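You operate a simulated robot arm through the tools that you are given. There is no shell and no other tool.

You run a simulated robot arm. Do the job below in one go: nothing can be reset, and whatever is moved stays where it is left.

## Task
Bar the flywheel over to its 20 mark and lock it there.
Fine: pinion lever in before the lock pin comes out; at the end the pin is in and the pinion out; hands out of the flywheel housing while it turns. Where these are worked on the way, their far stop is far enough and under half their travel is too little: lock pin, pinion lever.

It is judged by the outcome, as a careful person would: the job done as asked, and still so three seconds after it is handed in. It fails if anything else is knocked over, pushed out of place, dropped, spilled or broken.

## Robot
A 6-joint arm with a two-finger parallel gripper, fixed in place. Base frame: the origin is on the floor under the middle of its stand, x ahead of it, y to its left, z up. Units: m, degrees, N and s.
With the tool pointing down near the work surface it reaches from about 0.24 to 0.64 m from the base axis. Its first joint turns from -115.0 to 115.0 degrees. Payload 3.43 kg.
The tool frame sits at the grasp point between the pads (the TCP): z along the fingers, y along the line on which they close. The tips reach 0.034 m beyond it. The gripper opens to 0.128 m. The fingers are 0.024 m wide and 0.012 m thick; the gripper's body (0.048 by 0.13 m) begins 0.096 m behind the TCP.
Orientation is that of the tool frame in the base frame, as a unit quaternion [w, x, y, z]. With the fingers straight down and closing along the base's y, the tool's x points along the base's -x, its y along +y and its z along -z.

## Interface
- The arm moves only by the tool send_rows. Its argument "deltas" is text: rows parted by semicolons, each of 7 numbers parted by spaces: the shift along the base's x, y, z in m, then the turn, a rotation vector about the base's x, y, z in degrees, then the finger opening in m, from 0 to 0.128. In form: tx ty tz wx wy wz grip; .... A call has 1 to 20 rows; each row shifts and turns the commanded pose from where the row before left it. Each row takes 0.2 s and may step no farther than 0.05 m and 8.6 degrees from the row before; otherwise, or with a gripper value out of range, the whole call is refused. Where a pose cannot be reached the arm comes as near as it can. A force on the tool above 70 N (or 10 N above the force at the start of the call, whichever is more), or a blocked arm, ends the call early, and 0.2 s more pass. The fingers move at their own pace (about 0.153 m/s each) and stop on an object; they squeeze with about 35 N. The grip force told is the motor's: it shows also when the fingers shut on nothing. Time passes only in rows, and 0.2 s behind the last, so rows that do not move let the fingers close. The reply holds the time, the measured pose of the TCP, the force on the tool along the base axes, the opening and the grip force, in the units named above and with some noise, with the torque about the TCP (base axes, N m) and any sound that the robot's microphone picked up.
- Cameras (640 x 400 px; columns grow to the right, rows downward): "scene" is fixed at [0.0586, -0.6543, 1.3743]; the picture's right is [0.78, -0.62, 0.00], its down [-0.52, -0.65, -0.55] and it looks along [0.34, 0.43, -0.84] (base axes); focal length 330 px, centre (320, 200). "wrist" rides on the gripper at [0.076, -0.011, -0.16] in the tool frame; the picture's right is [0.15, 0.99, 0.00], its down [-0.88, 0.13, -0.46] and it looks along [-0.45, 0.07, 0.89] (tool axes); focal length 234 px, centre (320, 200). There is no depth. A picture from a camera that has moved, and an enlarged one, comes with that camera's place and axes in the base frame and with its lens. The place of the scene camera against the robot may be out by one fixed shift of up to 0.012 m in any direction.
- get_image(camera): a new picture of that camera. It takes no simulated time.
- slide_trunk(by): slides the trunk up (or, below 0, down) by that many m; the arm rides with it, the base frame stays. It gives what a move gives, with no picture.
- enlarge(camera, box): a new picture of the part [left, top, right, bottom] of that camera's present view, enlarged. It takes no simulated time.
- job_done(): hands the job in; it is judged then, once.

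Places have to be worked out from the pictures, the camera data and where the tool is seen. Open the gripper and draw the arm clear of the work before you hand the job in, unless the task says otherwise.

The tools are called after ">>>" as a command line: name --argument value ..., lists and objects as JSON in quotes. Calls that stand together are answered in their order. send_rows: Moves the arm, as the interface text tells. Its arguments: {"type":"object","properties":{"deltas":{"type":"string"}},"required":["deltas"]} The other tools are called the same way: slide_trunk (by) moves the trunk up or down; get_image (camera) takes a picture; enlarge (camera, box) takes an enlarged picture of a part of a camera's view; job_done () hands the job in.

At the start:

```text
time_s: 0.0
position: [0.2736, -0.2649, 0.9746]
ee_rot: [-0.001, 0.0, 1.0, 0.001]
wrist_force: [0.0, -1.0, -0.8]
wrist_torque: [0.0, -0.01, -0.03]
gripper_width: 0.1283
gripper_force: 0.0
trunk travel left (down, up): [-0.725, 0.265]
```

scene: 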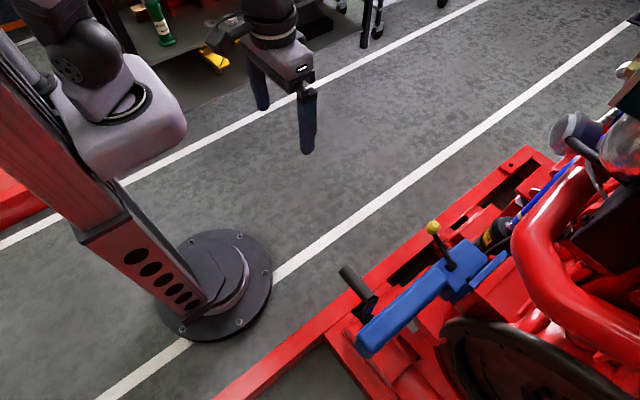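
wrist: 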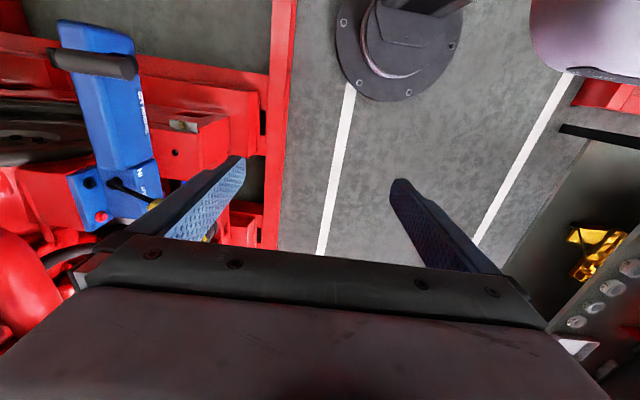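

I start by looking closely at the barring gear (blue device) and the flywheel in the scene and wrist views, before moving anything.

>>> enlarge --camera "scene" --box '[320, 200, 560, 350]'

>>> enlarge --camera "scene" --box '[400, 250, 640, 400]'

>>> enlarge --camera "wrist" --box '[0, 0, 320, 200]'

>>> enlarge --camera "wrist" --box '[0, 100, 240, 250]'

```text
2.67 times, centred on (440, 275) of scene
camera zoom: at [0.0586, -0.6543, 1.3743], right [0.78, -0.62, 0.0], down [-0.52, -0.65, -0.55], along [0.34, 0.43, -0.84], focal length 879 px, centre (0, 0)
```

zoom: 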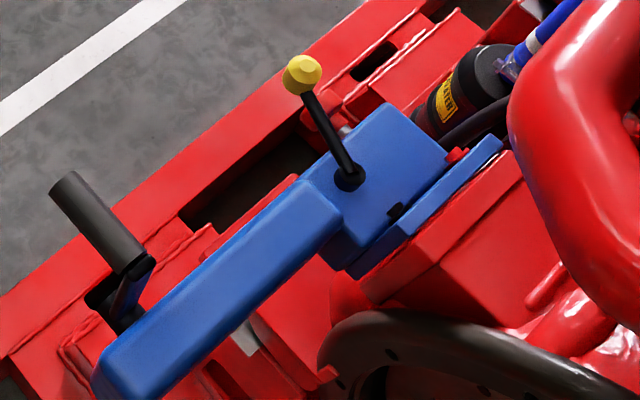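

```text
2.67 times, centred on (520, 325) of scene
camera zoom: at [0.0586, -0.6543, 1.3743], right [0.78, -0.62, 0.0], down [-0.52, -0.65, -0.55], along [0.34, 0.43, -0.84], focal length 879 px, centre (-213, -133)
```

zoom: 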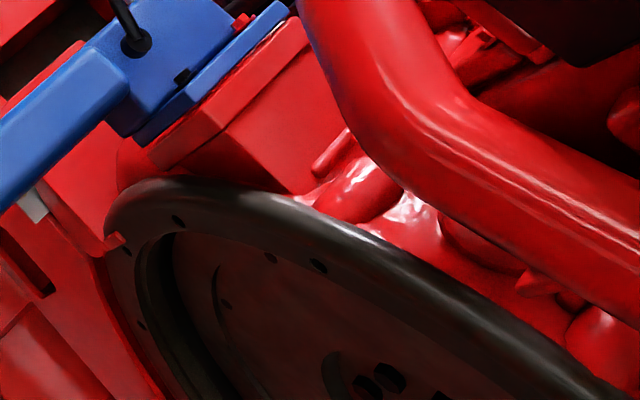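

```text
2.00 times, centred on (160, 100) of wrist
camera zoom: at [0.1977, -0.2752, 1.1339], right [-0.15, 0.99, 0.0], down [0.88, 0.13, 0.46], along [0.45, 0.07, -0.89], focal length 468 px, centre (640, 400)
```

zoom: 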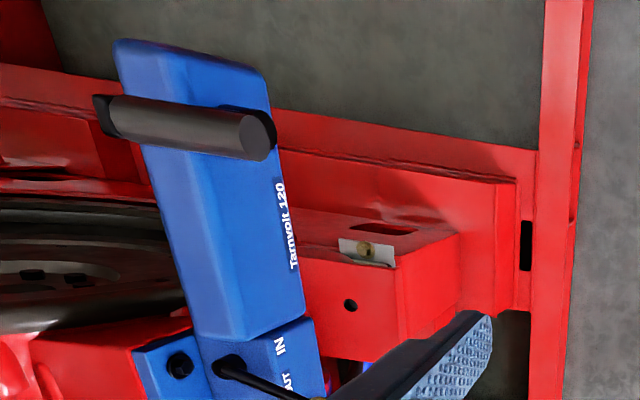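

```text
2.67 times, centred on (120, 175) of wrist
camera zoom: at [0.1977, -0.2752, 1.1339], right [-0.15, 0.99, 0.0], down [0.88, 0.13, 0.46], along [0.45, 0.07, -0.89], focal length 624 px, centre (853, 267)
```

zoom: 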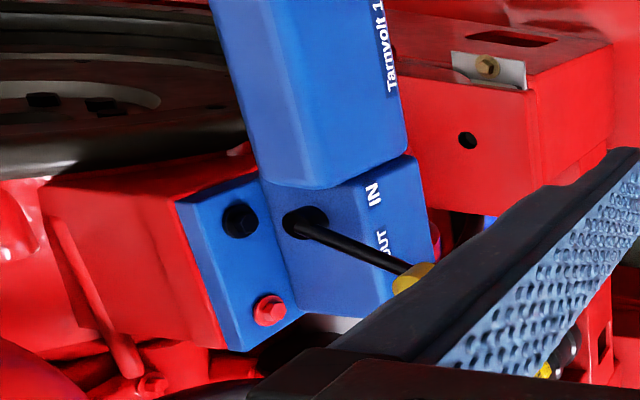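

The knob of the lever (IN/OUT marked) triangulates to about (0.44, -0.54, 0.76) and the crank handle to about x 0.22, y -0.51…-0.58, z 0.82. I raise the trunk for a higher, wider wrist view before going near it.

>>> slide_trunk --by 0.2

```text
time_s: 2.2
position: [0.2737, -0.2641, 1.1728]
ee_rot: [0.0, 0.0, 1.0, 0.0]
wrist_force: [0.9, 1.2, 0.2]
wrist_torque: [-0.02, -0.02, -0.02]
gripper_width: 0.1282
gripper_force: 0.1
trunk travel left (down, up): [-0.925, 0.065]
```

Trunk is up 0.2 m with no contact. I move the arm toward -y over the barring gear, staying high, to look down at it and the flywheel.

>>> send_rows --deltas "0 -0.05 0 0 0 0 0.128; 0 -0.05 0 0 0 0 0.128; 0 -0.05 0 0 0 0 0.128; 0 -0.05 0 0 0 0 0.128"

>>> get_image --camera "wrist"

>>> get_image --camera "scene"

```text
time_s: 3.2
position: [0.2736, -0.4664, 1.1732]
ee_rot: [-0.001, -0.001, 1.0, 0.001]
wrist_force: [0.6, -0.3, 0.1]
wrist_torque: [0.03, -0.01, -0.03]
gripper_width: 0.1282
gripper_force: 0.1
trunk travel left (down, up): [-0.925, 0.065]
```

```text
taken
camera wrist: at [0.1982, -0.4774, 1.3335], right [-0.15, 0.99, 0.0], down [0.88, 0.13, 0.46], along [0.45, 0.07, -0.89], focal length 234 px, centre (320, 200)
```

wrist: 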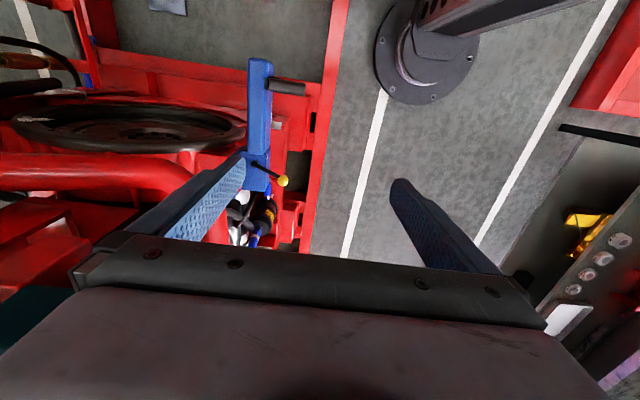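

```text
taken
```

scene: 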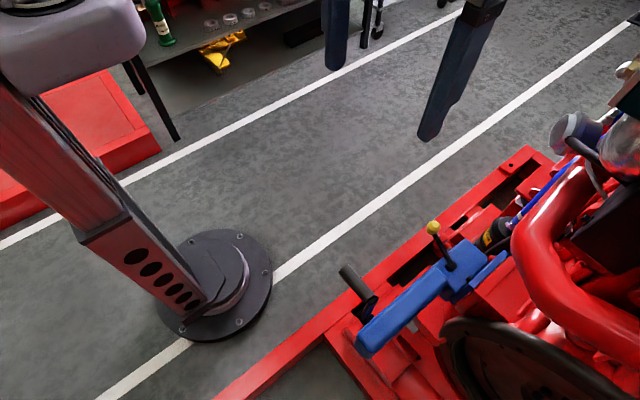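

The flywheel is now visible beyond the gear. I enlarge for the rim marks, lock pin, crank and lever.

>>> enlarge --camera "wrist" --box '[200, 50, 340, 137]'

>>> enlarge --camera "wrist" --box '[0, 70, 260, 232]'

>>> enlarge --camera "wrist" --box '[200, 120, 330, 201]'

```text
4.57 times, centred on (270, 94) of wrist
camera zoom: at [0.1982, -0.4774, 1.3335], right [-0.15, 0.99, 0.0], down [0.88, 0.13, 0.46], along [0.45, 0.07, -0.89], focal length 1070 px, centre (549, 687)
```

zoom: 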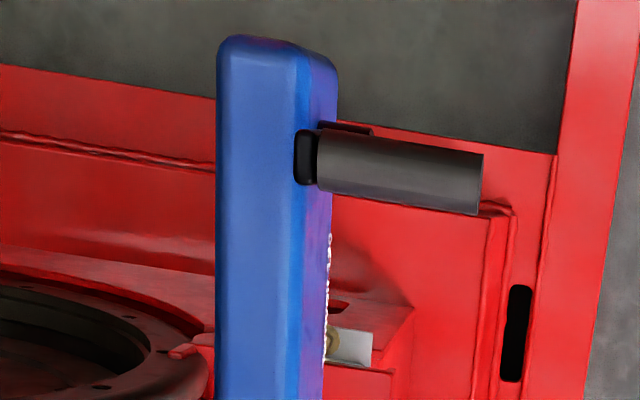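

```text
2.46 times, centred on (130, 151) of wrist
camera zoom: at [0.1982, -0.4774, 1.3335], right [-0.15, 0.99, 0.0], down [0.88, 0.13, 0.46], along [0.45, 0.07, -0.89], focal length 576 px, centre (788, 321)
```

zoom: 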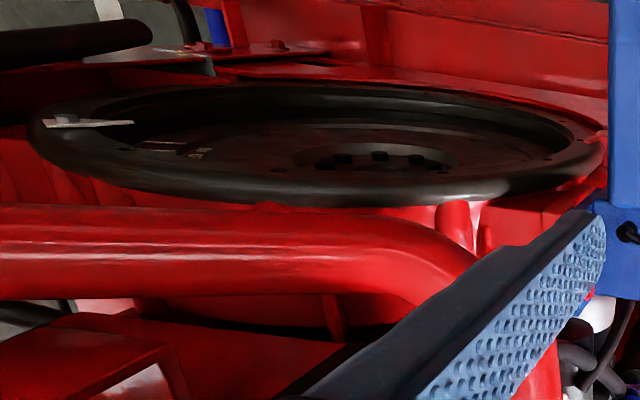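

```text
4.92 times, centred on (265, 160) of wrist
camera zoom: at [0.1982, -0.4774, 1.3335], right [-0.15, 0.99, 0.0], down [0.88, 0.13, 0.46], along [0.45, 0.07, -0.89], focal length 1153 px, centre (591, 394)
```

zoom: 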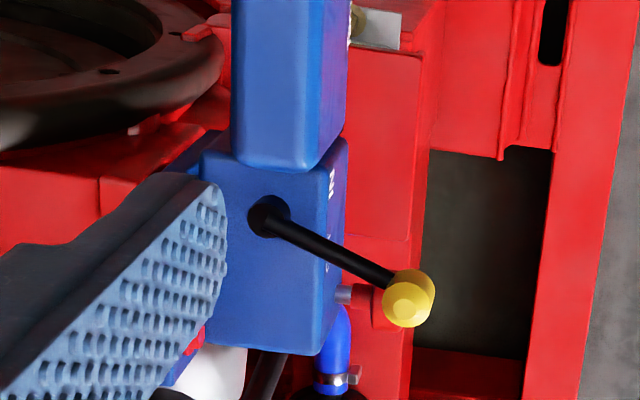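

I see the flywheel stands upright (axis about along x, face toward -x) with a pointer on its -y side. I back off toward +y, lower, and tilt the tool to look toward -y so I can see the gear's near side, the labels and any lock pin.

>>> send_rows --deltas "0 0.04 -0.03 -8 0 0 0.128; 0 0.04 -0.03 -8 0 0 0.128; 0 0.04 -0.03 -8 0 0 0.128; 0 0.04 -0.03 -8 0 0 0.128; 0 0.04 -0.03 -8 0 0 0.128; 0 0.04 -0.03 -8 0 0 0.128"

>>> get_image --camera "wrist"

```text
time_s: 4.6
position: [0.2807, -0.2221, 0.9913]
ee_rot: [-0.004, -0.007, 0.913, -0.408]
wrist_force: [-0.2, 0.8, 0.2]
wrist_torque: [-0.03, 0.03, -0.06]
gripper_width: 0.1279
gripper_force: 0.0
out of reach, approached as far as the arm can: row 6
trunk travel left (down, up): [-0.925, 0.065]
```

```text
taken
camera wrist: at [0.2057, -0.1118, 1.108], right [-0.16, 0.66, -0.74], down [0.88, 0.43, 0.2], along [0.45, -0.62, -0.65], focal length 234 px, centre (320, 200)
```

wrist: 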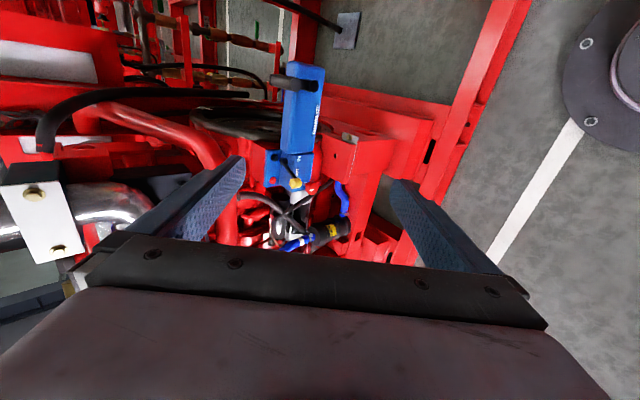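

>>> enlarge --camera "wrist" --box '[230, 50, 390, 150]'

>>> enlarge --camera "wrist" --box '[230, 130, 390, 230]'

```text
4.00 times, centred on (310, 100) of wrist
camera zoom: at [0.2057, -0.1118, 1.108], right [-0.16, 0.66, -0.74], down [0.88, 0.43, 0.2], along [0.45, -0.62, -0.65], focal length 937 px, centre (360, 600)
```

zoom: 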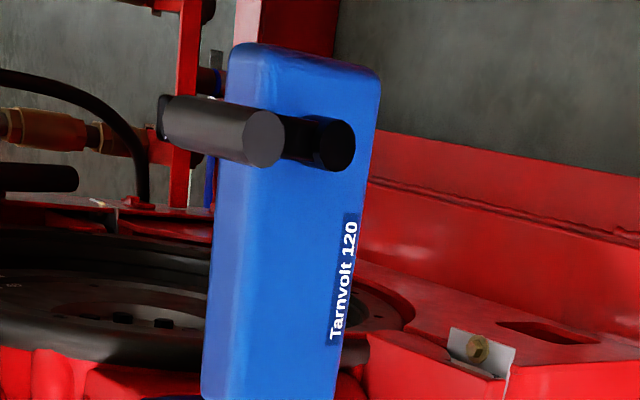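

```text
4.00 times, centred on (310, 180) of wrist
camera zoom: at [0.2057, -0.1118, 1.108], right [-0.16, 0.66, -0.74], down [0.88, 0.43, 0.2], along [0.45, -0.62, -0.65], focal length 937 px, centre (360, 280)
```

zoom: 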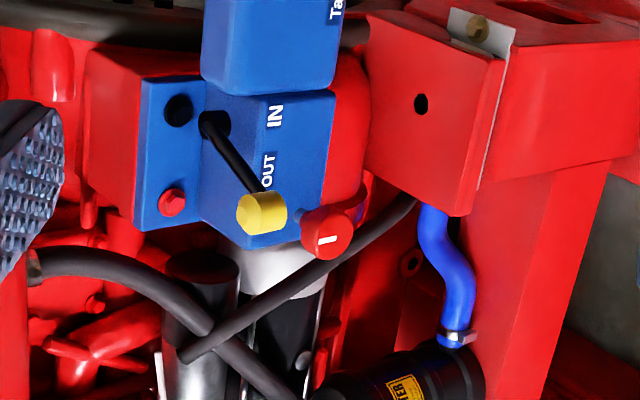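

I can identify: black crank on the +y face of the blue arm, pinion lever (yellow knob) now at OUT, and a red-knobbed metal pin next to the gearbox at about (0.49, -0.57, 0.67), likely the lock pin. Now I go back over toward -y and tilt to look at the flywheel face for the marks and pointer.

>>> send_rows --deltas "-0.01 -0.03 0.02 8 0 0 0.128; -0.01 -0.04 0.02 8 0 0 0.128; -0.01 -0.05 0.02 8 0 0 0.128; -0.01 -0.05 0.01 8 0 0 0.128; -0.01 -0.05 0 8 0 0 0.128; -0.01 -0.05 0 8 0 0 0.128; -0.01 -0.04 0 0 -8 0 0.128; -0.01 -0.02 0 0 -8 0 0.128; 0 0 0 0 -8 0 0.128"

>>> get_image --camera "wrist"

```text
refused: row 3 steps farther than a row can; nothing moved
```

```text
taken
camera wrist: at [0.2057, -0.1118, 1.108], right [-0.16, 0.66, -0.74], down [0.88, 0.43, 0.2], along [0.45, -0.62, -0.65], focal length 234 px, centre (320, 200)
```

wrist: 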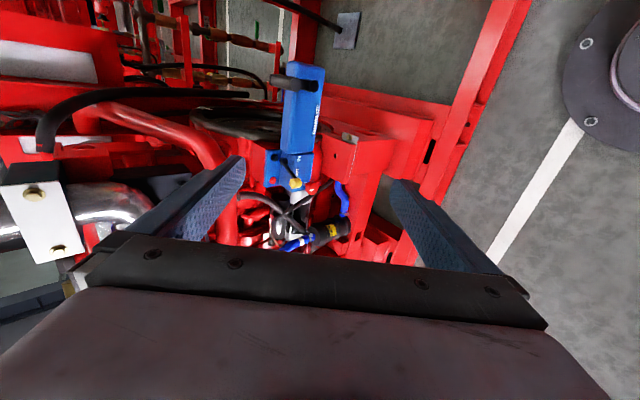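

The call was refused because the combined step was over 0.05 m. I send the same motion with smaller steps.

>>> send_rows --deltas "-0.01 -0.03 0.02 8 0 0 0.128; -0.01 -0.04 0.02 8 0 0 0.128; -0.01 -0.04 0.02 8 0 0 0.128; -0.01 -0.045 0.01 8 0 0 0.128; -0.01 -0.045 0 8 0 0 0.128; -0.01 -0.045 0 8 0 0 0.128; -0.01 -0.04 0 0 -8 0 0.128; -0.01 -0.04 0 0 -8 0 0.128; 0 0 0 0 -8 0 0.128"

>>> get_image --camera "wrist"

```text
time_s: 6.6
position: [0.2035, -0.5516, 1.06]
ee_rot: [0.21, -0.001, 0.978, -0.001]
wrist_force: [0.9, 0.2, -1.0]
wrist_torque: [-0.05, 0.02, -0.04]
gripper_width: 0.1279
gripper_force: 0.0
out of reach, approached as far as the arm can: row 1
trunk travel left (down, up): [-0.925, 0.065]
```

```text
taken
camera wrist: at [0.0689, -0.5623, 1.1759], right [-0.13, 0.99, -0.06], down [0.62, 0.13, 0.78], along [0.78, 0.07, -0.63], focal length 234 px, centre (320, 200)
```

wrist: 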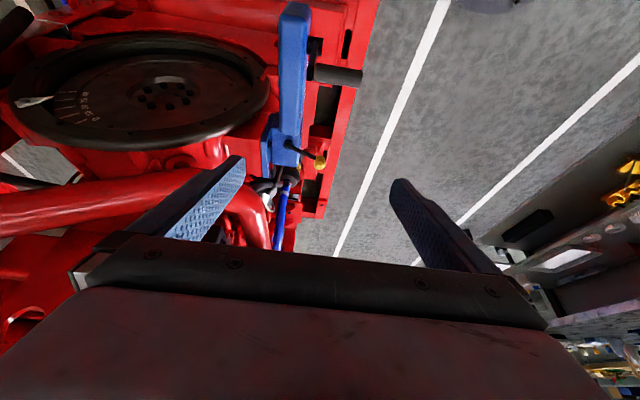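

The flywheel face, marks and pointer are now in view; I enlarge them to read the present mark.

>>> enlarge --camera "wrist" --box '[5, 70, 133, 150]'

>>> enlarge --camera "wrist" --box '[0, 20, 280, 195]'

>>> enlarge --camera "wrist" --box '[230, 0, 390, 100]'

>>> enlarge --camera "wrist" --box '[230, 100, 390, 200]'

```text
5.00 times, centred on (69, 110) of wrist
camera zoom: at [0.0689, -0.5623, 1.1759], right [-0.13, 0.99, -0.06], down [0.62, 0.13, 0.78], along [0.78, 0.07, -0.63], focal length 1171 px, centre (1575, 650)
```

zoom: 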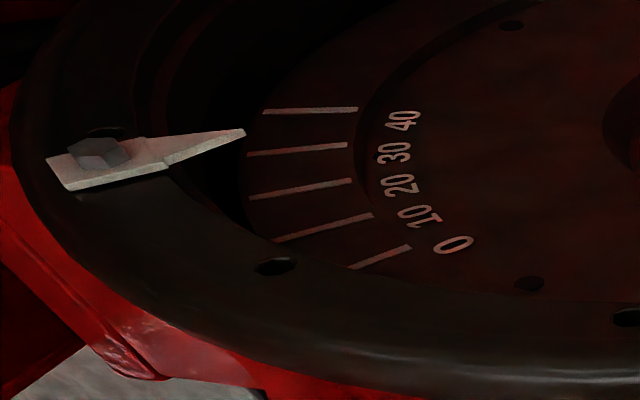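

```text
2.29 times, centred on (140, 108) of wrist
camera zoom: at [0.0689, -0.5623, 1.1759], right [-0.13, 0.99, -0.06], down [0.62, 0.13, 0.78], along [0.78, 0.07, -0.63], focal length 535 px, centre (731, 411)
```

zoom: 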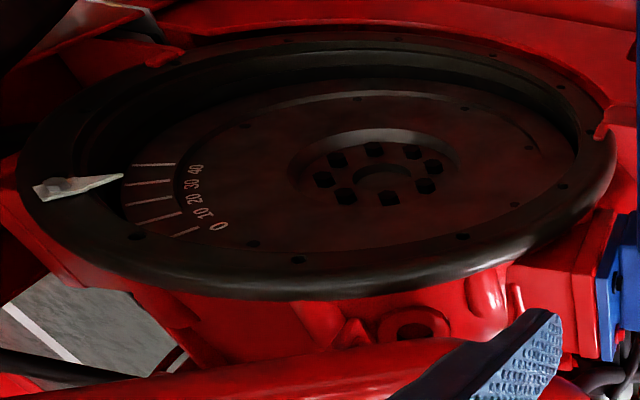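

```text
4.00 times, centred on (310, 50) of wrist
camera zoom: at [0.0689, -0.5623, 1.1759], right [-0.13, 0.99, -0.06], down [0.62, 0.13, 0.78], along [0.78, 0.07, -0.63], focal length 937 px, centre (360, 800)
```

zoom: 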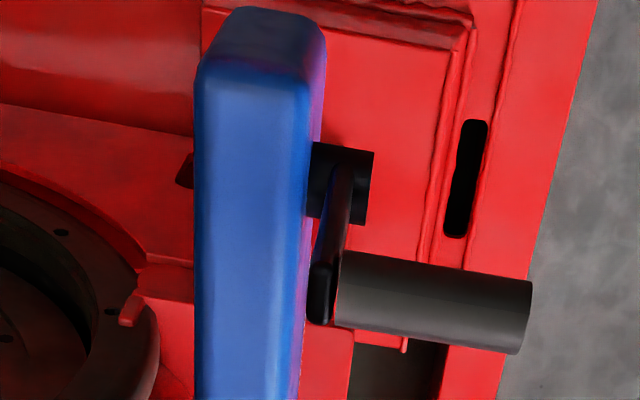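

```text
4.00 times, centred on (310, 150) of wrist
camera zoom: at [0.0689, -0.5623, 1.1759], right [-0.13, 0.99, -0.06], down [0.62, 0.13, 0.78], along [0.78, 0.07, -0.63], focal length 937 px, centre (360, 400)
```

zoom: 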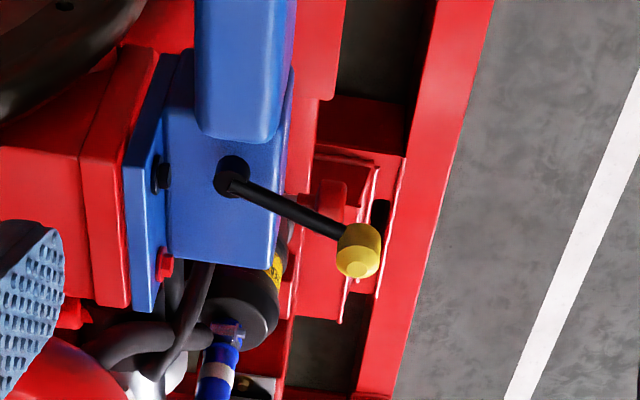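

Marks 0–40 read about 10° apart, and the pointer sits around the 25–35 area (parallax to be worked out). The crank hub is at about (0.219, -0.565, 0.718) with the handle straight above it (0.10 m throw). Now I go back upright and move toward the gearbox's +y side for a close look at the lock pin and lever.

>>> send_rows --deltas "0.02 0.04 0 0 8 0 0.128; 0.02 0.04 0 0 8 0 0.128; 0.02 0.04 0 0 8 0 0.128; 0.03 0.035 0 0 0 0 0.128; 0.035 0.03 0 0 0 0 0.128; 0.035 0.03 0 0 0 0 0.128; 0.035 0.01 0 0 0 0 0.128"

>>> slide_trunk --by -0.2

>>> get_image --camera "wrist"

>>> get_image --camera "scene"

```text
time_s: 8.2
position: [0.3999, -0.3279, 1.0597]
ee_rot: [0.0, 0.0, 1.0, 0.0]
wrist_force: [0.4, 0.4, 0.6]
wrist_torque: [-0.01, 0.05, -0.02]
gripper_width: 0.128
gripper_force: 0.0
trunk travel left (down, up): [-0.925, 0.065]
```

```text
time_s: 10.3
position: [0.3979, -0.3277, 0.8601]
ee_rot: [0.0, 0.0, 1.0, 0.001]
wrist_force: [0.1, -1.1, 0.6]
wrist_torque: [0.01, 0.0, 0.01]
gripper_width: 0.1278
gripper_force: 0.0
trunk travel left (down, up): [-0.725, 0.265]
```

```text
taken
camera wrist: at [0.3224, -0.3379, 1.0203], right [-0.15, 0.99, 0.0], down [0.88, 0.13, 0.46], along [0.45, 0.07, -0.89], focal length 234 px, centre (320, 200)
```

wrist: 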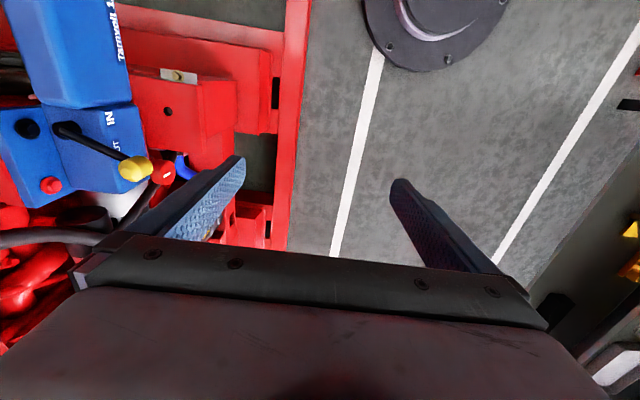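

```text
taken
```

scene: 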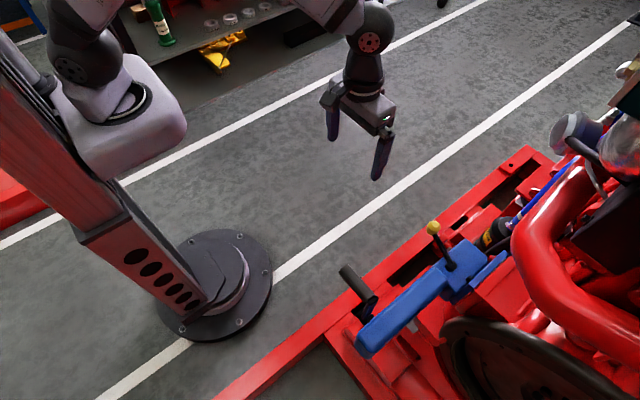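

The gearbox, lever and red lock knob are in view at close range; I enlarge.

>>> enlarge --camera "wrist" --box '[0, 80, 240, 230]'

>>> enlarge --camera "wrist" --box '[90, 130, 202, 200]'

```text
2.67 times, centred on (120, 155) of wrist
camera zoom: at [0.3224, -0.3379, 1.0203], right [-0.15, 0.99, 0.0], down [0.88, 0.13, 0.46], along [0.45, 0.07, -0.89], focal length 624 px, centre (853, 320)
```

zoom: 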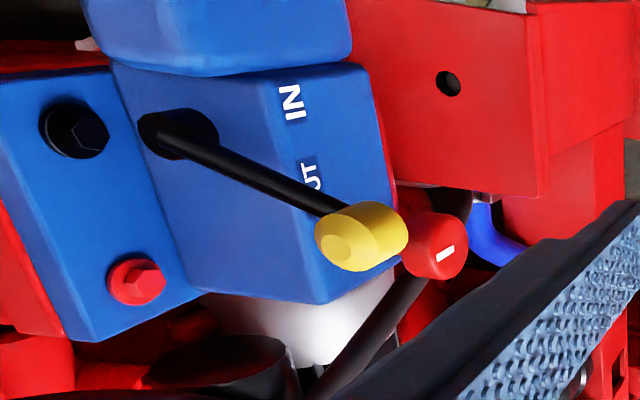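

```text
5.71 times, centred on (146, 165) of wrist
camera zoom: at [0.3224, -0.3379, 1.0203], right [-0.15, 0.99, 0.0], down [0.88, 0.13, 0.46], along [0.45, 0.07, -0.89], focal length 1338 px, centre (1314, 400)
```

zoom: 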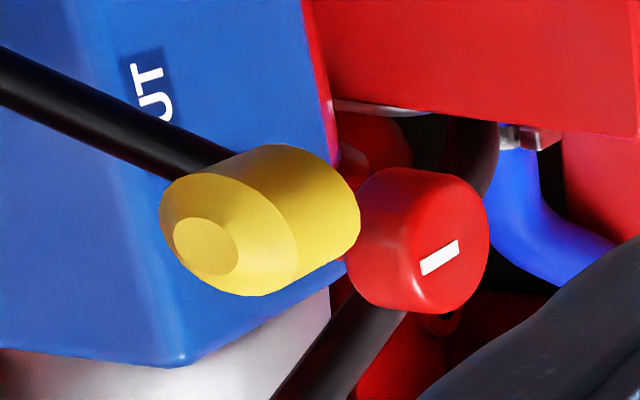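

The yellow knob is an upright barrel on a nearly horizontal lever; the red lock knob faces +y with a white bar on its end. I tilt to view the +y side head-on and confirm the pin's axis.

>>> send_rows --deltas "0.01 0.0 0 -8 0 0 0.128; 0.01 0.0 0 -8 0 0 0.128; 0.01 0.01 0 -8 0 0 0.128; 0.01 0.01 0 -8 0 0 0.128; 0.01 0.0 -0.01 -8 0 0 0.128; 0.01 0.0 -0.01 -8 0 0 0.128"

>>> get_image --camera "wrist"

```text
time_s: 11.7
position: [0.4594, -0.3064, 0.8387]
ee_rot: [0.0, 0.0, 0.913, -0.407]
wrist_force: [0.3, -0.2, -0.3]
wrist_torque: [0.01, 0.02, 0.02]
gripper_width: 0.1278
gripper_force: 0.1
trunk travel left (down, up): [-0.725, 0.265]
```

```text
taken
camera wrist: at [0.3832, -0.1954, 0.9553], right [-0.15, 0.66, -0.74], down [0.88, 0.43, 0.21], along [0.45, -0.62, -0.64], focal length 234 px, centre (320, 200)
```

wrist: 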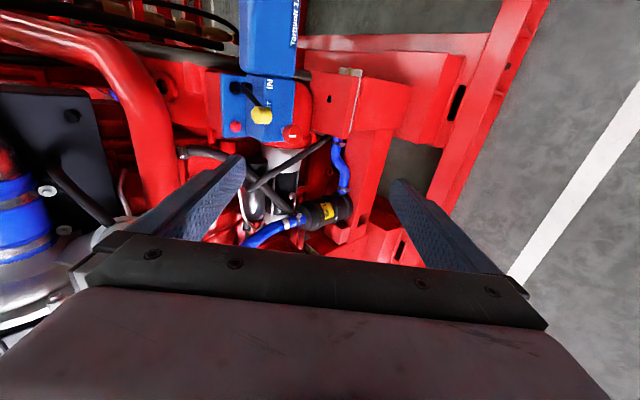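

>>> enlarge --camera "wrist" --box '[210, 65, 338, 145]'

>>> enlarge --camera "scene" --box '[400, 200, 528, 280]'

```text
5.00 times, centred on (274, 105) of wrist
camera zoom: at [0.3832, -0.1954, 0.9553], right [-0.15, 0.66, -0.74], down [0.88, 0.43, 0.21], along [0.45, -0.62, -0.64], focal length 1171 px, centre (550, 675)
```

zoom: 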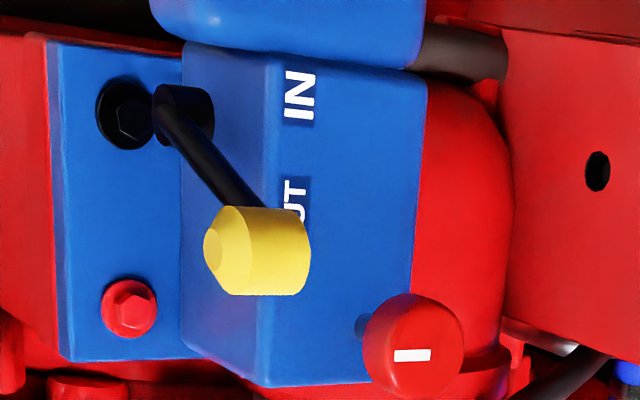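

```text
5.00 times, centred on (464, 240) of scene
camera zoom: at [0.0586, -0.6543, 1.3743], right [0.78, -0.62, 0.0], down [-0.52, -0.65, -0.55], along [0.34, 0.43, -0.84], focal length 1648 px, centre (-400, 0)
```

zoom: 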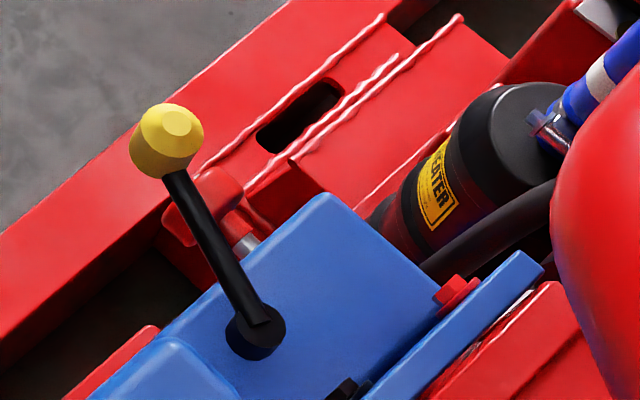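

The red knob's axis is along y (end face about (0.472, -0.535, 0.704)), so the pin pulls toward +y; the yellow knob is at about (0.443, -0.532, 0.766) and pivots about (0.413, -0.612), with IN on the -x side. I twist the tool 90° about its own axis so the fingers close along x, clear of everything.

>>> send_rows --deltas "0 0 0 0 6.32 5.69 0.128; 0 0 0 0 6.32 5.69 0.128; 0 0 0 0 6.32 5.69 0.1; 0 0 0 0 6.32 5.69 0.1; 0 0 0 0 6.32 5.69 0.08; 0 0 0 0 6.32 5.69 0.08; 0 0 0 0 6.32 5.69 0.08; 0 0 0 0 6.32 5.69 0.08; 0 0 0 0 6.32 5.69 0.08; 0 0 0 0 6.32 5.69 0.08; 0 0 0 0 3.7 3.35 0.08"

>>> get_image --camera "wrist"

>>> get_image --camera "scene"

```text
time_s: 14.1
position: [0.4587, -0.3066, 0.8404]
ee_rot: [0.288, 0.646, -0.646, 0.286]
wrist_force: [-0.2, -0.2, 0.9]
wrist_torque: [-0.01, 0.02, -0.01]
gripper_width: 0.0798
gripper_force: 0.1
trunk travel left (down, up): [-0.725, 0.265]
```

```text
taken
camera wrist: at [0.4695, -0.2387, 1.0036], right [-0.99, -0.1, 0.11], down [-0.13, 0.93, -0.35], along [-0.07, -0.36, -0.93], focal length 234 px, centre (320, 200)
```

wrist: 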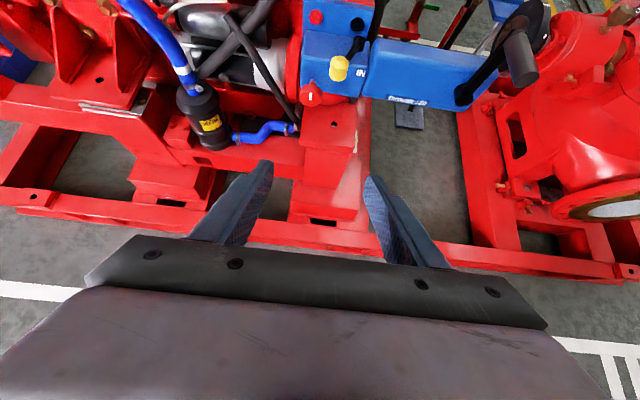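

```text
taken
```

scene: 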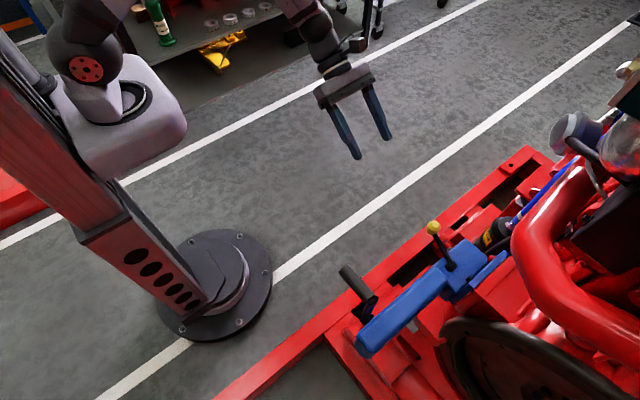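

The twist worked; this view puts the yellow knob at (0.443, -0.532, 0.766), agreeing with the earlier estimate. I enlarge to see lever, lock knob and clearances.

>>> enlarge --camera "wrist" --box '[270, 0, 430, 100]'

>>> enlarge --camera "wrist" --box '[280, 40, 376, 110]'

```text
4.00 times, centred on (350, 50) of wrist
camera zoom: at [0.4695, -0.2387, 1.0036], right [-0.99, -0.1, 0.11], down [-0.13, 0.93, -0.35], along [-0.07, -0.36, -0.93], focal length 937 px, centre (200, 800)
```

zoom: 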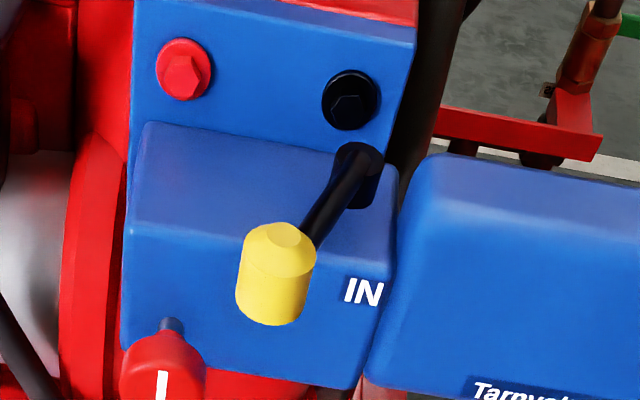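

```text
5.71 times, centred on (328, 75) of wrist
camera zoom: at [0.4695, -0.2387, 1.0036], right [-0.99, -0.1, 0.11], down [-0.13, 0.93, -0.35], along [-0.07, -0.36, -0.93], focal length 1338 px, centre (274, 914)
```

zoom: 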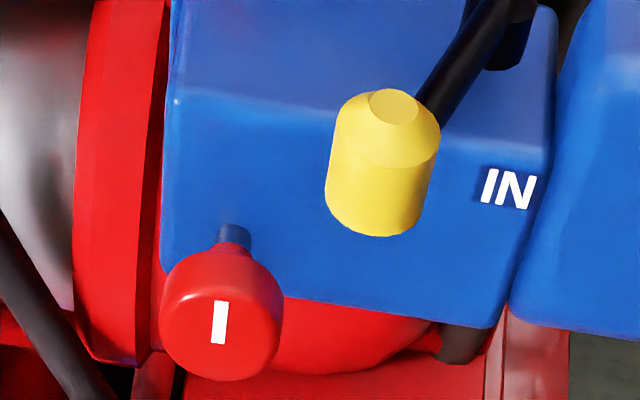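

Lever IN lies toward -x (label right side in this view), and the lock pin's silver rod shows between red knob and gearbox. I move to a pre-grasp point 0.1 m back from the yellow knob along the tool axis, fingers open 0.06.

>>> send_rows --deltas "-0.004 -0.036 0 0 0 0 0.06; -0.004 -0.036 0 0 0 0 0.06; -0.004 -0.036 0 0 0 0 0.06; -0.004 -0.036 0 0 0 0 0.06; 0 0 0 0 0 0 0.06"

>>> get_image --camera "wrist"

>>> enlarge --camera "scene" --box '[320, 100, 560, 250]'

```text
time_s: 15.3
position: [0.4427, -0.4502, 0.8408]
ee_rot: [0.287, 0.647, -0.645, 0.288]
wrist_force: [-0.4, -0.9, -0.2]
wrist_torque: [0.02, 0.0, 0.0]
gripper_width: 0.0603
gripper_force: 0.1
trunk travel left (down, up): [-0.725, 0.265]
```

```text
taken
camera wrist: at [0.4536, -0.383, 1.0039], right [-0.99, -0.1, 0.11], down [-0.13, 0.93, -0.35], along [-0.07, -0.36, -0.93], focal length 234 px, centre (320, 200)
```

wrist: 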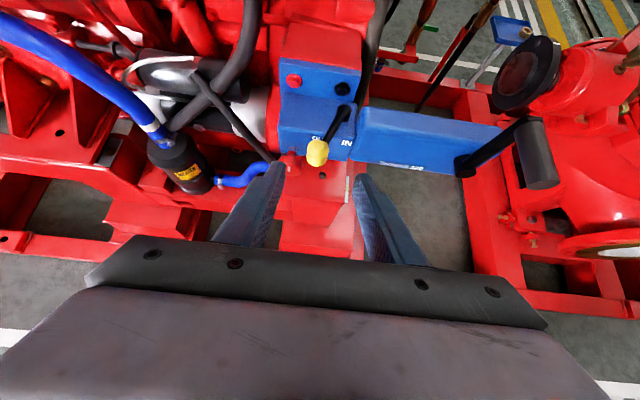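

```text
2.67 times, centred on (440, 175) of scene
camera zoom: at [0.0586, -0.6543, 1.3743], right [0.78, -0.62, 0.0], down [-0.52, -0.65, -0.55], along [0.34, 0.43, -0.84], focal length 879 px, centre (0, 267)
```

zoom: 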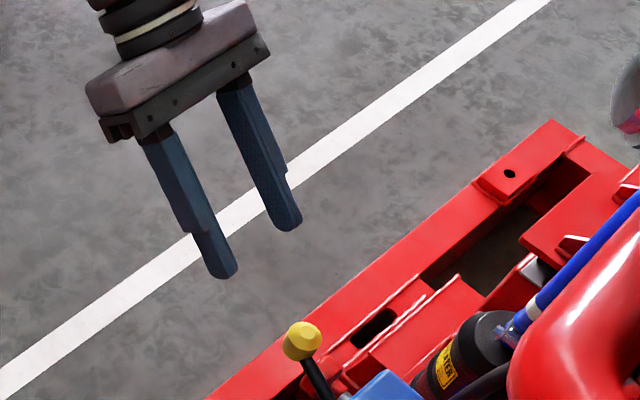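

The knob lines up between the fingers. I advance along the tool axis so the fingers straddle it.

>>> send_rows --deltas "0 -0.0185 -0.0167 0 0 0 0.06; 0 -0.0185 -0.0167 0 0 0 0.06; 0.001 -0.0185 -0.0167 0 0 0 0.06; 0.001 -0.0185 -0.0167 0 0 0 0.06; 0 0 0 0 0 0 0.06"

>>> get_image --camera "wrist"

>>> enlarge --camera "scene" --box '[360, 170, 520, 270]'

```text
time_s: 16.5
position: [0.4449, -0.5248, 0.7739]
ee_rot: [0.287, 0.647, -0.645, 0.288]
wrist_force: [0.0, 0.1, -0.4]
wrist_torque: [0.01, -0.01, 0.03]
gripper_width: 0.0599
gripper_force: 0.0
trunk travel left (down, up): [-0.725, 0.265]
```

```text
taken
camera wrist: at [0.4551, -0.4571, 0.9372], right [-0.99, -0.1, 0.11], down [-0.13, 0.93, -0.35], along [-0.07, -0.36, -0.93], focal length 234 px, centre (320, 200)
```

wrist: 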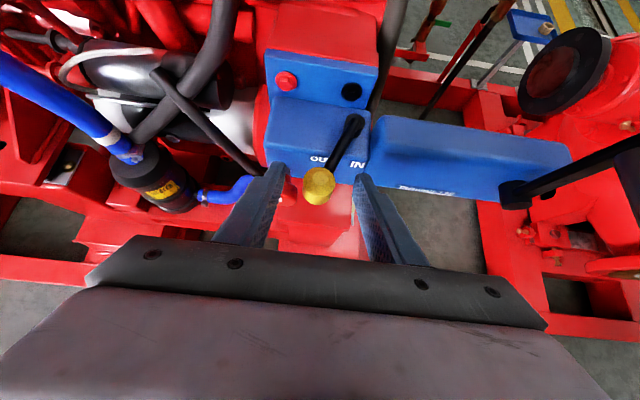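

```text
4.00 times, centred on (440, 220) of scene
camera zoom: at [0.0586, -0.6543, 1.3743], right [0.78, -0.62, 0.0], down [-0.52, -0.65, -0.55], along [0.34, 0.43, -0.84], focal length 1319 px, centre (-160, 120)
```

zoom: 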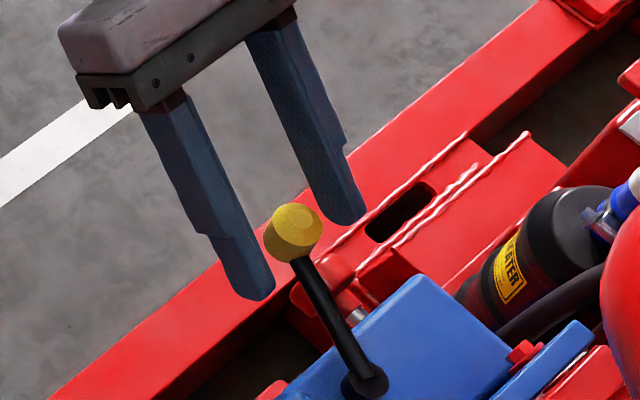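

The knob is between the pads with no contact force. I close on it.

>>> send_rows --deltas "0 0 0 0 0 0 0.02; 0 0 0 0 0 0 0.02; 0 0 0 0 0 0 0.02"

>>> enlarge --camera "wrist" --box '[240, 100, 400, 200]'

```text
time_s: 17.3
position: [0.4441, -0.5257, 0.7733]
ee_rot: [0.288, 0.646, -0.646, 0.288]
wrist_force: [0.6, -0.5, -0.8]
wrist_torque: [0.01, -0.07, 0.11]
gripper_width: 0.0255
gripper_force: 35.2
trunk travel left (down, up): [-0.725, 0.265]
```

```text
4.00 times, centred on (320, 150) of wrist
camera zoom: at [0.4554, -0.4569, 0.9369], right [-0.99, -0.1, 0.11], down [-0.13, 0.93, -0.35], along [-0.07, -0.36, -0.93], focal length 937 px, centre (320, 400)
```

zoom: 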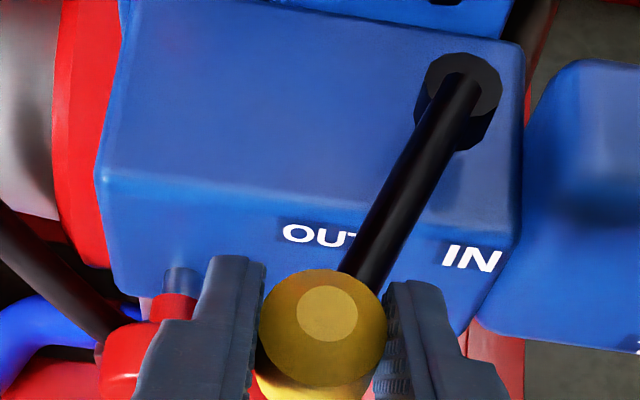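

Knob is held (opening 0.0255, 35 N). I swing the lever toward IN along its arc about (0.414, -0.617), watching the force.

>>> send_rows --deltas "-0.007 0.0022 0 0 0 0 0.02; -0.0076 0.0016 0 0 0 0 0.02; -0.0077 0.0011 0 0 0 0 0.02; -0.0078 0.0003 0 0 0 0 0.02"

>>> enlarge --camera "wrist" --box '[240, 100, 400, 200]'

```text
time_s: 18.3
position: [0.4139, -0.5196, 0.7741]
ee_rot: [0.288, 0.646, -0.645, 0.288]
wrist_force: [3.0, 1.2, -2.5]
wrist_torque: [0.31, -0.07, 0.33]
gripper_width: 0.0255
gripper_force: 34.6
trunk travel left (down, up): [-0.725, 0.265]
```

```text
4.00 times, centred on (320, 150) of wrist
camera zoom: at [0.4254, -0.4512, 0.9371], right [-0.99, -0.1, 0.11], down [-0.13, 0.93, -0.35], along [-0.07, -0.36, -0.93], focal length 937 px, centre (320, 400)
```

zoom: 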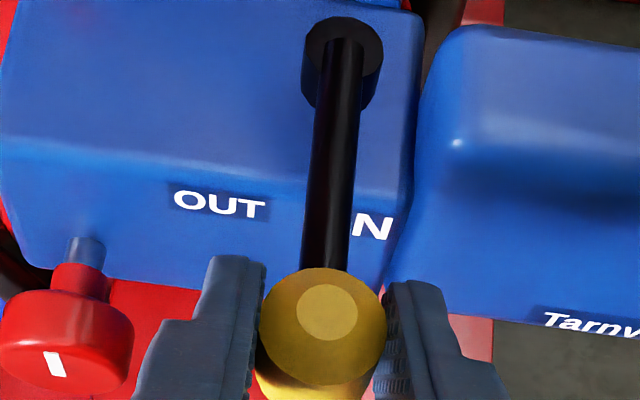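

The lever follows with about 3 N. I continue along the arc toward the stop.

>>> send_rows --deltas "-0.0078 -0.0003 0 0 0 0 0.02; -0.0077 -0.0011 0 0 0 0 0.02; -0.0076 -0.0016 0 0 0 0 0.02; -0.0074 -0.0024 0 0 0 0 0.02"

>>> enlarge --camera "wrist" --box '[240, 100, 400, 200]'

```text
time_s: 19.3
position: [0.3844, -0.5242, 0.7737]
ee_rot: [0.288, 0.646, -0.646, 0.288]
wrist_force: [5.7, 2.8, 0.1]
wrist_torque: [-0.26, -0.07, 0.0]
gripper_width: 0.0256
gripper_force: 34.6
trunk travel left (down, up): [-0.725, 0.265]
```

```text
4.00 times, centred on (320, 150) of wrist
camera zoom: at [0.3961, -0.4563, 0.937], right [-0.99, -0.1, 0.11], down [-0.13, 0.93, -0.35], along [-0.07, -0.36, -0.93], focal length 937 px, centre (320, 400)
```

zoom: 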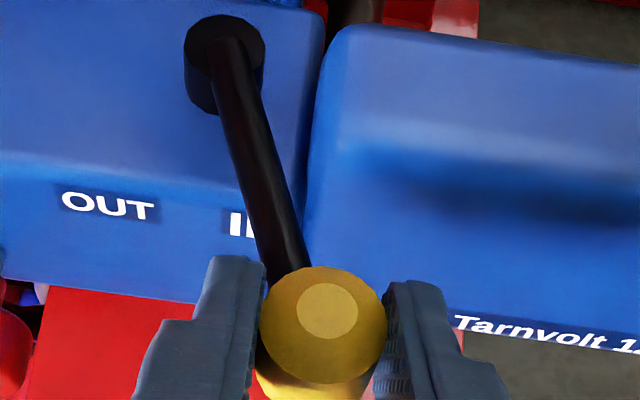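

The lever is past the IN label with 5.7 N; I go on in small steps to feel for the far stop.

>>> send_rows --deltas "-0.0036 -0.0014 0 0 0 0 0.02; -0.0036 -0.0016 0 0 0 0 0.02"

>>> enlarge --camera "wrist" --box '[240, 100, 400, 200]'

```text
time_s: 19.9
position: [0.3837, -0.5246, 0.7732]
ee_rot: [0.285, 0.65, -0.643, 0.289]
wrist_force: [27.2, 12.7, 1.5]
wrist_torque: [-0.69, -0.18, 0.39]
gripper_width: 0.0253
gripper_force: 35.0
trunk travel left (down, up): [-0.725, 0.265]
```

```text
4.00 times, centred on (320, 150) of wrist
camera zoom: at [0.3941, -0.457, 0.9372], right [-0.99, -0.11, 0.11], down [-0.14, 0.93, -0.35], along [-0.06, -0.36, -0.93], focal length 937 px, centre (320, 400)
```

zoom: 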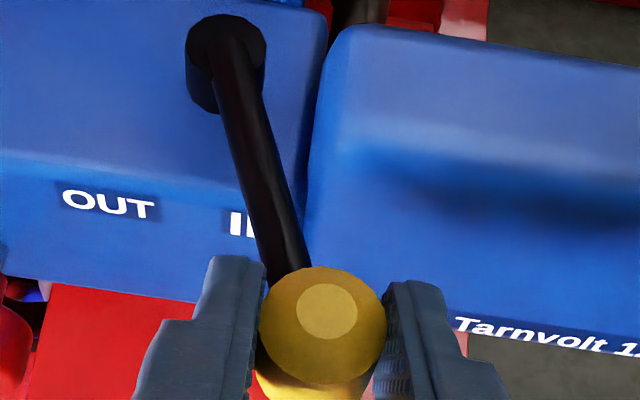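

It stopped at x 0.384 with force rising to 27 N — that is the IN far stop (symmetric to OUT). I ease the command back to take off the load, then open the fingers.

>>> send_rows --deltas "0.0055 0.0025 0 0 0 0 0.02; 0 0 0 0 0 0 0.06; 0 0 0 0 0 0 0.06; 0 0 0 0 0 0 0.06"

>>> enlarge --camera "wrist" --box '[240, 100, 400, 200]'

```text
time_s: 20.9
position: [0.3812, -0.5263, 0.7728]
ee_rot: [0.288, 0.646, -0.646, 0.287]
wrist_force: [-0.6, 0.2, -0.1]
wrist_torque: [0.0, -0.01, 0.01]
gripper_width: 0.06
gripper_force: 0.0
trunk travel left (down, up): [-0.725, 0.265]
```

```text
4.00 times, centred on (320, 150) of wrist
camera zoom: at [0.393, -0.4573, 0.9367], right [-0.99, -0.1, 0.11], down [-0.13, 0.93, -0.35], along [-0.07, -0.36, -0.93], focal length 937 px, centre (320, 400)
```

zoom: 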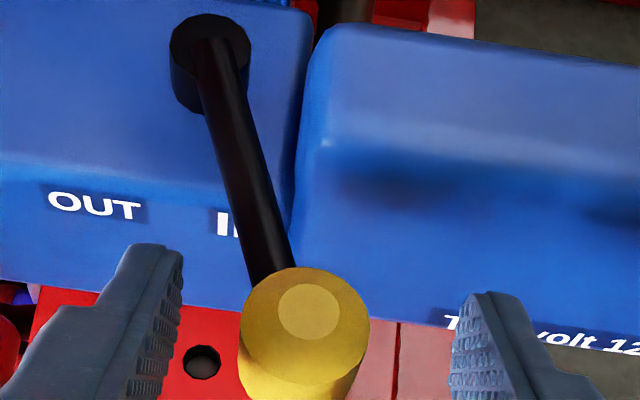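

The lever stays IN after release. I back off along the tool axis and shift over in front of the red lock knob, then look.

>>> send_rows --deltas "0 0.0186 0.0167 0 0 0 0.06; 0 0.0186 0.0167 0 0 0 0.06; 0 0.0186 0.0167 0 0 0 0.06; 0 0.0186 0.0167 0 0 0 0.06; 0.031 0 -0.01 0 0 0 0.06; 0.031 0 -0.01 0 0 0 0.06; 0.031 0 -0.01 0 0 0 0.06"

>>> get_image --camera "wrist"

>>> enlarge --camera "wrist" --box '[260, 110, 388, 190]'

>>> enlarge --camera "scene" --box '[360, 190, 520, 290]'

```text
time_s: 22.5
position: [0.4761, -0.4499, 0.81]
ee_rot: [0.288, 0.646, -0.645, 0.287]
wrist_force: [0.1, -0.4, 0.5]
wrist_torque: [-0.03, 0.05, 0.01]
gripper_width: 0.06
gripper_force: 0.0
trunk travel left (down, up): [-0.725, 0.265]
```

```text
taken
camera wrist: at [0.4872, -0.3823, 0.9733], right [-0.99, -0.1, 0.11], down [-0.13, 0.93, -0.35], along [-0.07, -0.36, -0.93], focal length 234 px, centre (320, 200)
```

wrist: 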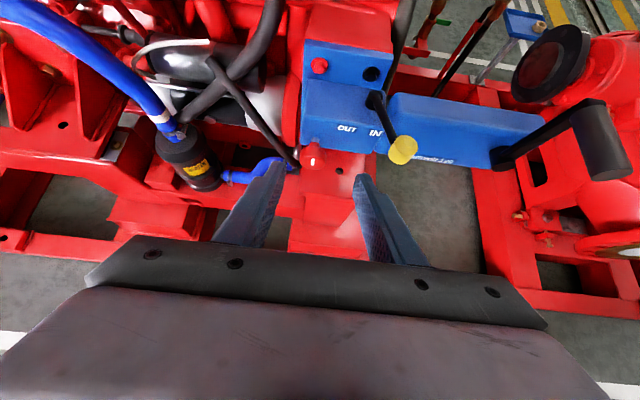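

```text
5.00 times, centred on (324, 150) of wrist
camera zoom: at [0.4872, -0.3823, 0.9733], right [-0.99, -0.1, 0.11], down [-0.13, 0.93, -0.35], along [-0.07, -0.36, -0.93], focal length 1171 px, centre (300, 450)
```

zoom: 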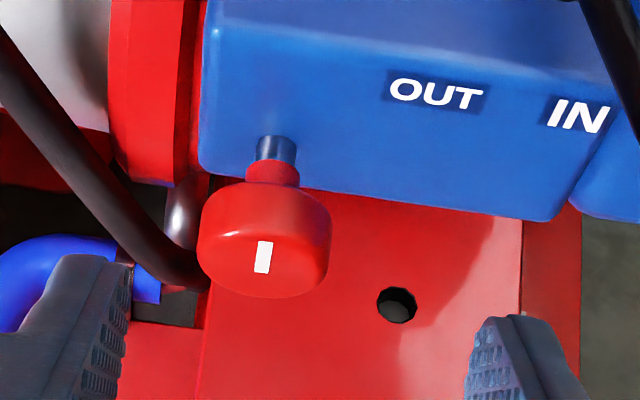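

```text
4.00 times, centred on (440, 240) of scene
camera zoom: at [0.0586, -0.6543, 1.3743], right [0.78, -0.62, 0.0], down [-0.52, -0.65, -0.55], along [0.34, 0.43, -0.84], focal length 1319 px, centre (-160, 40)
```

zoom: 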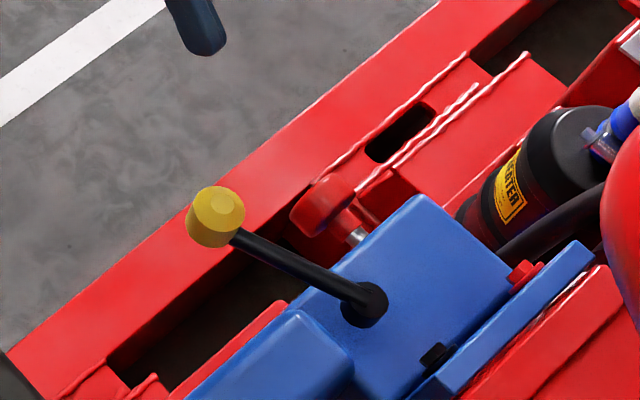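

The red cap's end face is at about (0.481, -0.548, 0.690), its rod leaving the gearbox face at y ≈ -0.585; hoses and bracket lie well below. I approach along the tool axis to straddle the cap, keeping the tips off the gearbox face.

>>> send_rows --deltas "0.0025 -0.0155 -0.026 0 0 0 0.06; 0.0025 -0.0155 -0.026 0 0 0 0.06; 0 -0.0149 -0.0134 0 0 0 0.06; 0 -0.0149 -0.0134 0 0 0 0.06; 0 -0.0149 -0.0134 0 0 0 0.06; 0 0 0 0 0 0 0.06"

>>> get_image --camera "wrist"

>>> enlarge --camera "wrist" --box '[240, 120, 400, 220]'

>>> enlarge --camera "scene" --box '[380, 170, 540, 270]'

```text
time_s: 23.9
position: [0.4793, -0.5259, 0.7168]
ee_rot: [0.287, 0.646, -0.646, 0.288]
wrist_force: [0.3, 0.0, 0.3]
wrist_torque: [-0.04, 0.01, 0.0]
gripper_width: 0.06
gripper_force: 0.0
trunk travel left (down, up): [-0.725, 0.265]
```

```text
taken
camera wrist: at [0.4913, -0.4587, 0.8809], right [-0.99, -0.1, 0.11], down [-0.13, 0.93, -0.35], along [-0.07, -0.36, -0.93], focal length 234 px, centre (320, 200)
```

wrist: 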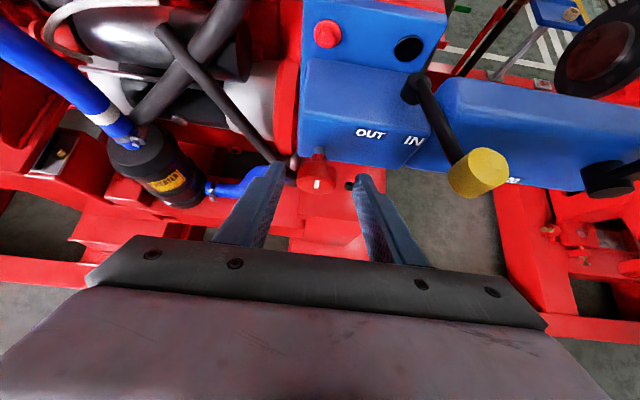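

```text
4.00 times, centred on (320, 170) of wrist
camera zoom: at [0.4913, -0.4587, 0.8809], right [-0.99, -0.1, 0.11], down [-0.13, 0.93, -0.35], along [-0.07, -0.36, -0.93], focal length 937 px, centre (320, 320)
```

zoom: 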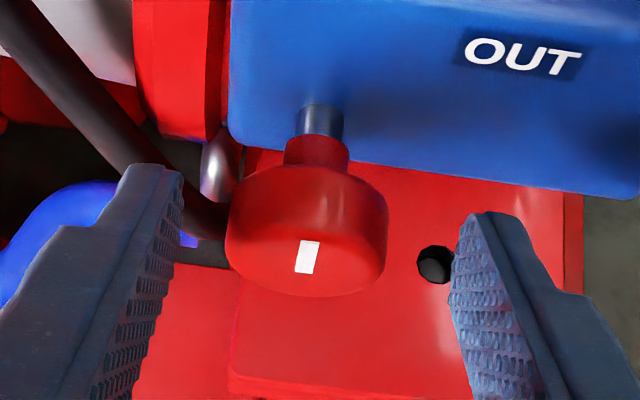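

```text
4.00 times, centred on (460, 220) of scene
camera zoom: at [0.0586, -0.6543, 1.3743], right [0.78, -0.62, 0.0], down [-0.52, -0.65, -0.55], along [0.34, 0.43, -0.84], focal length 1319 px, centre (-240, 120)
```

zoom: 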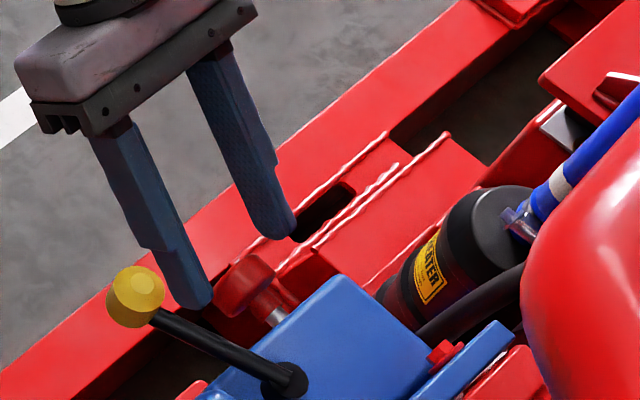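

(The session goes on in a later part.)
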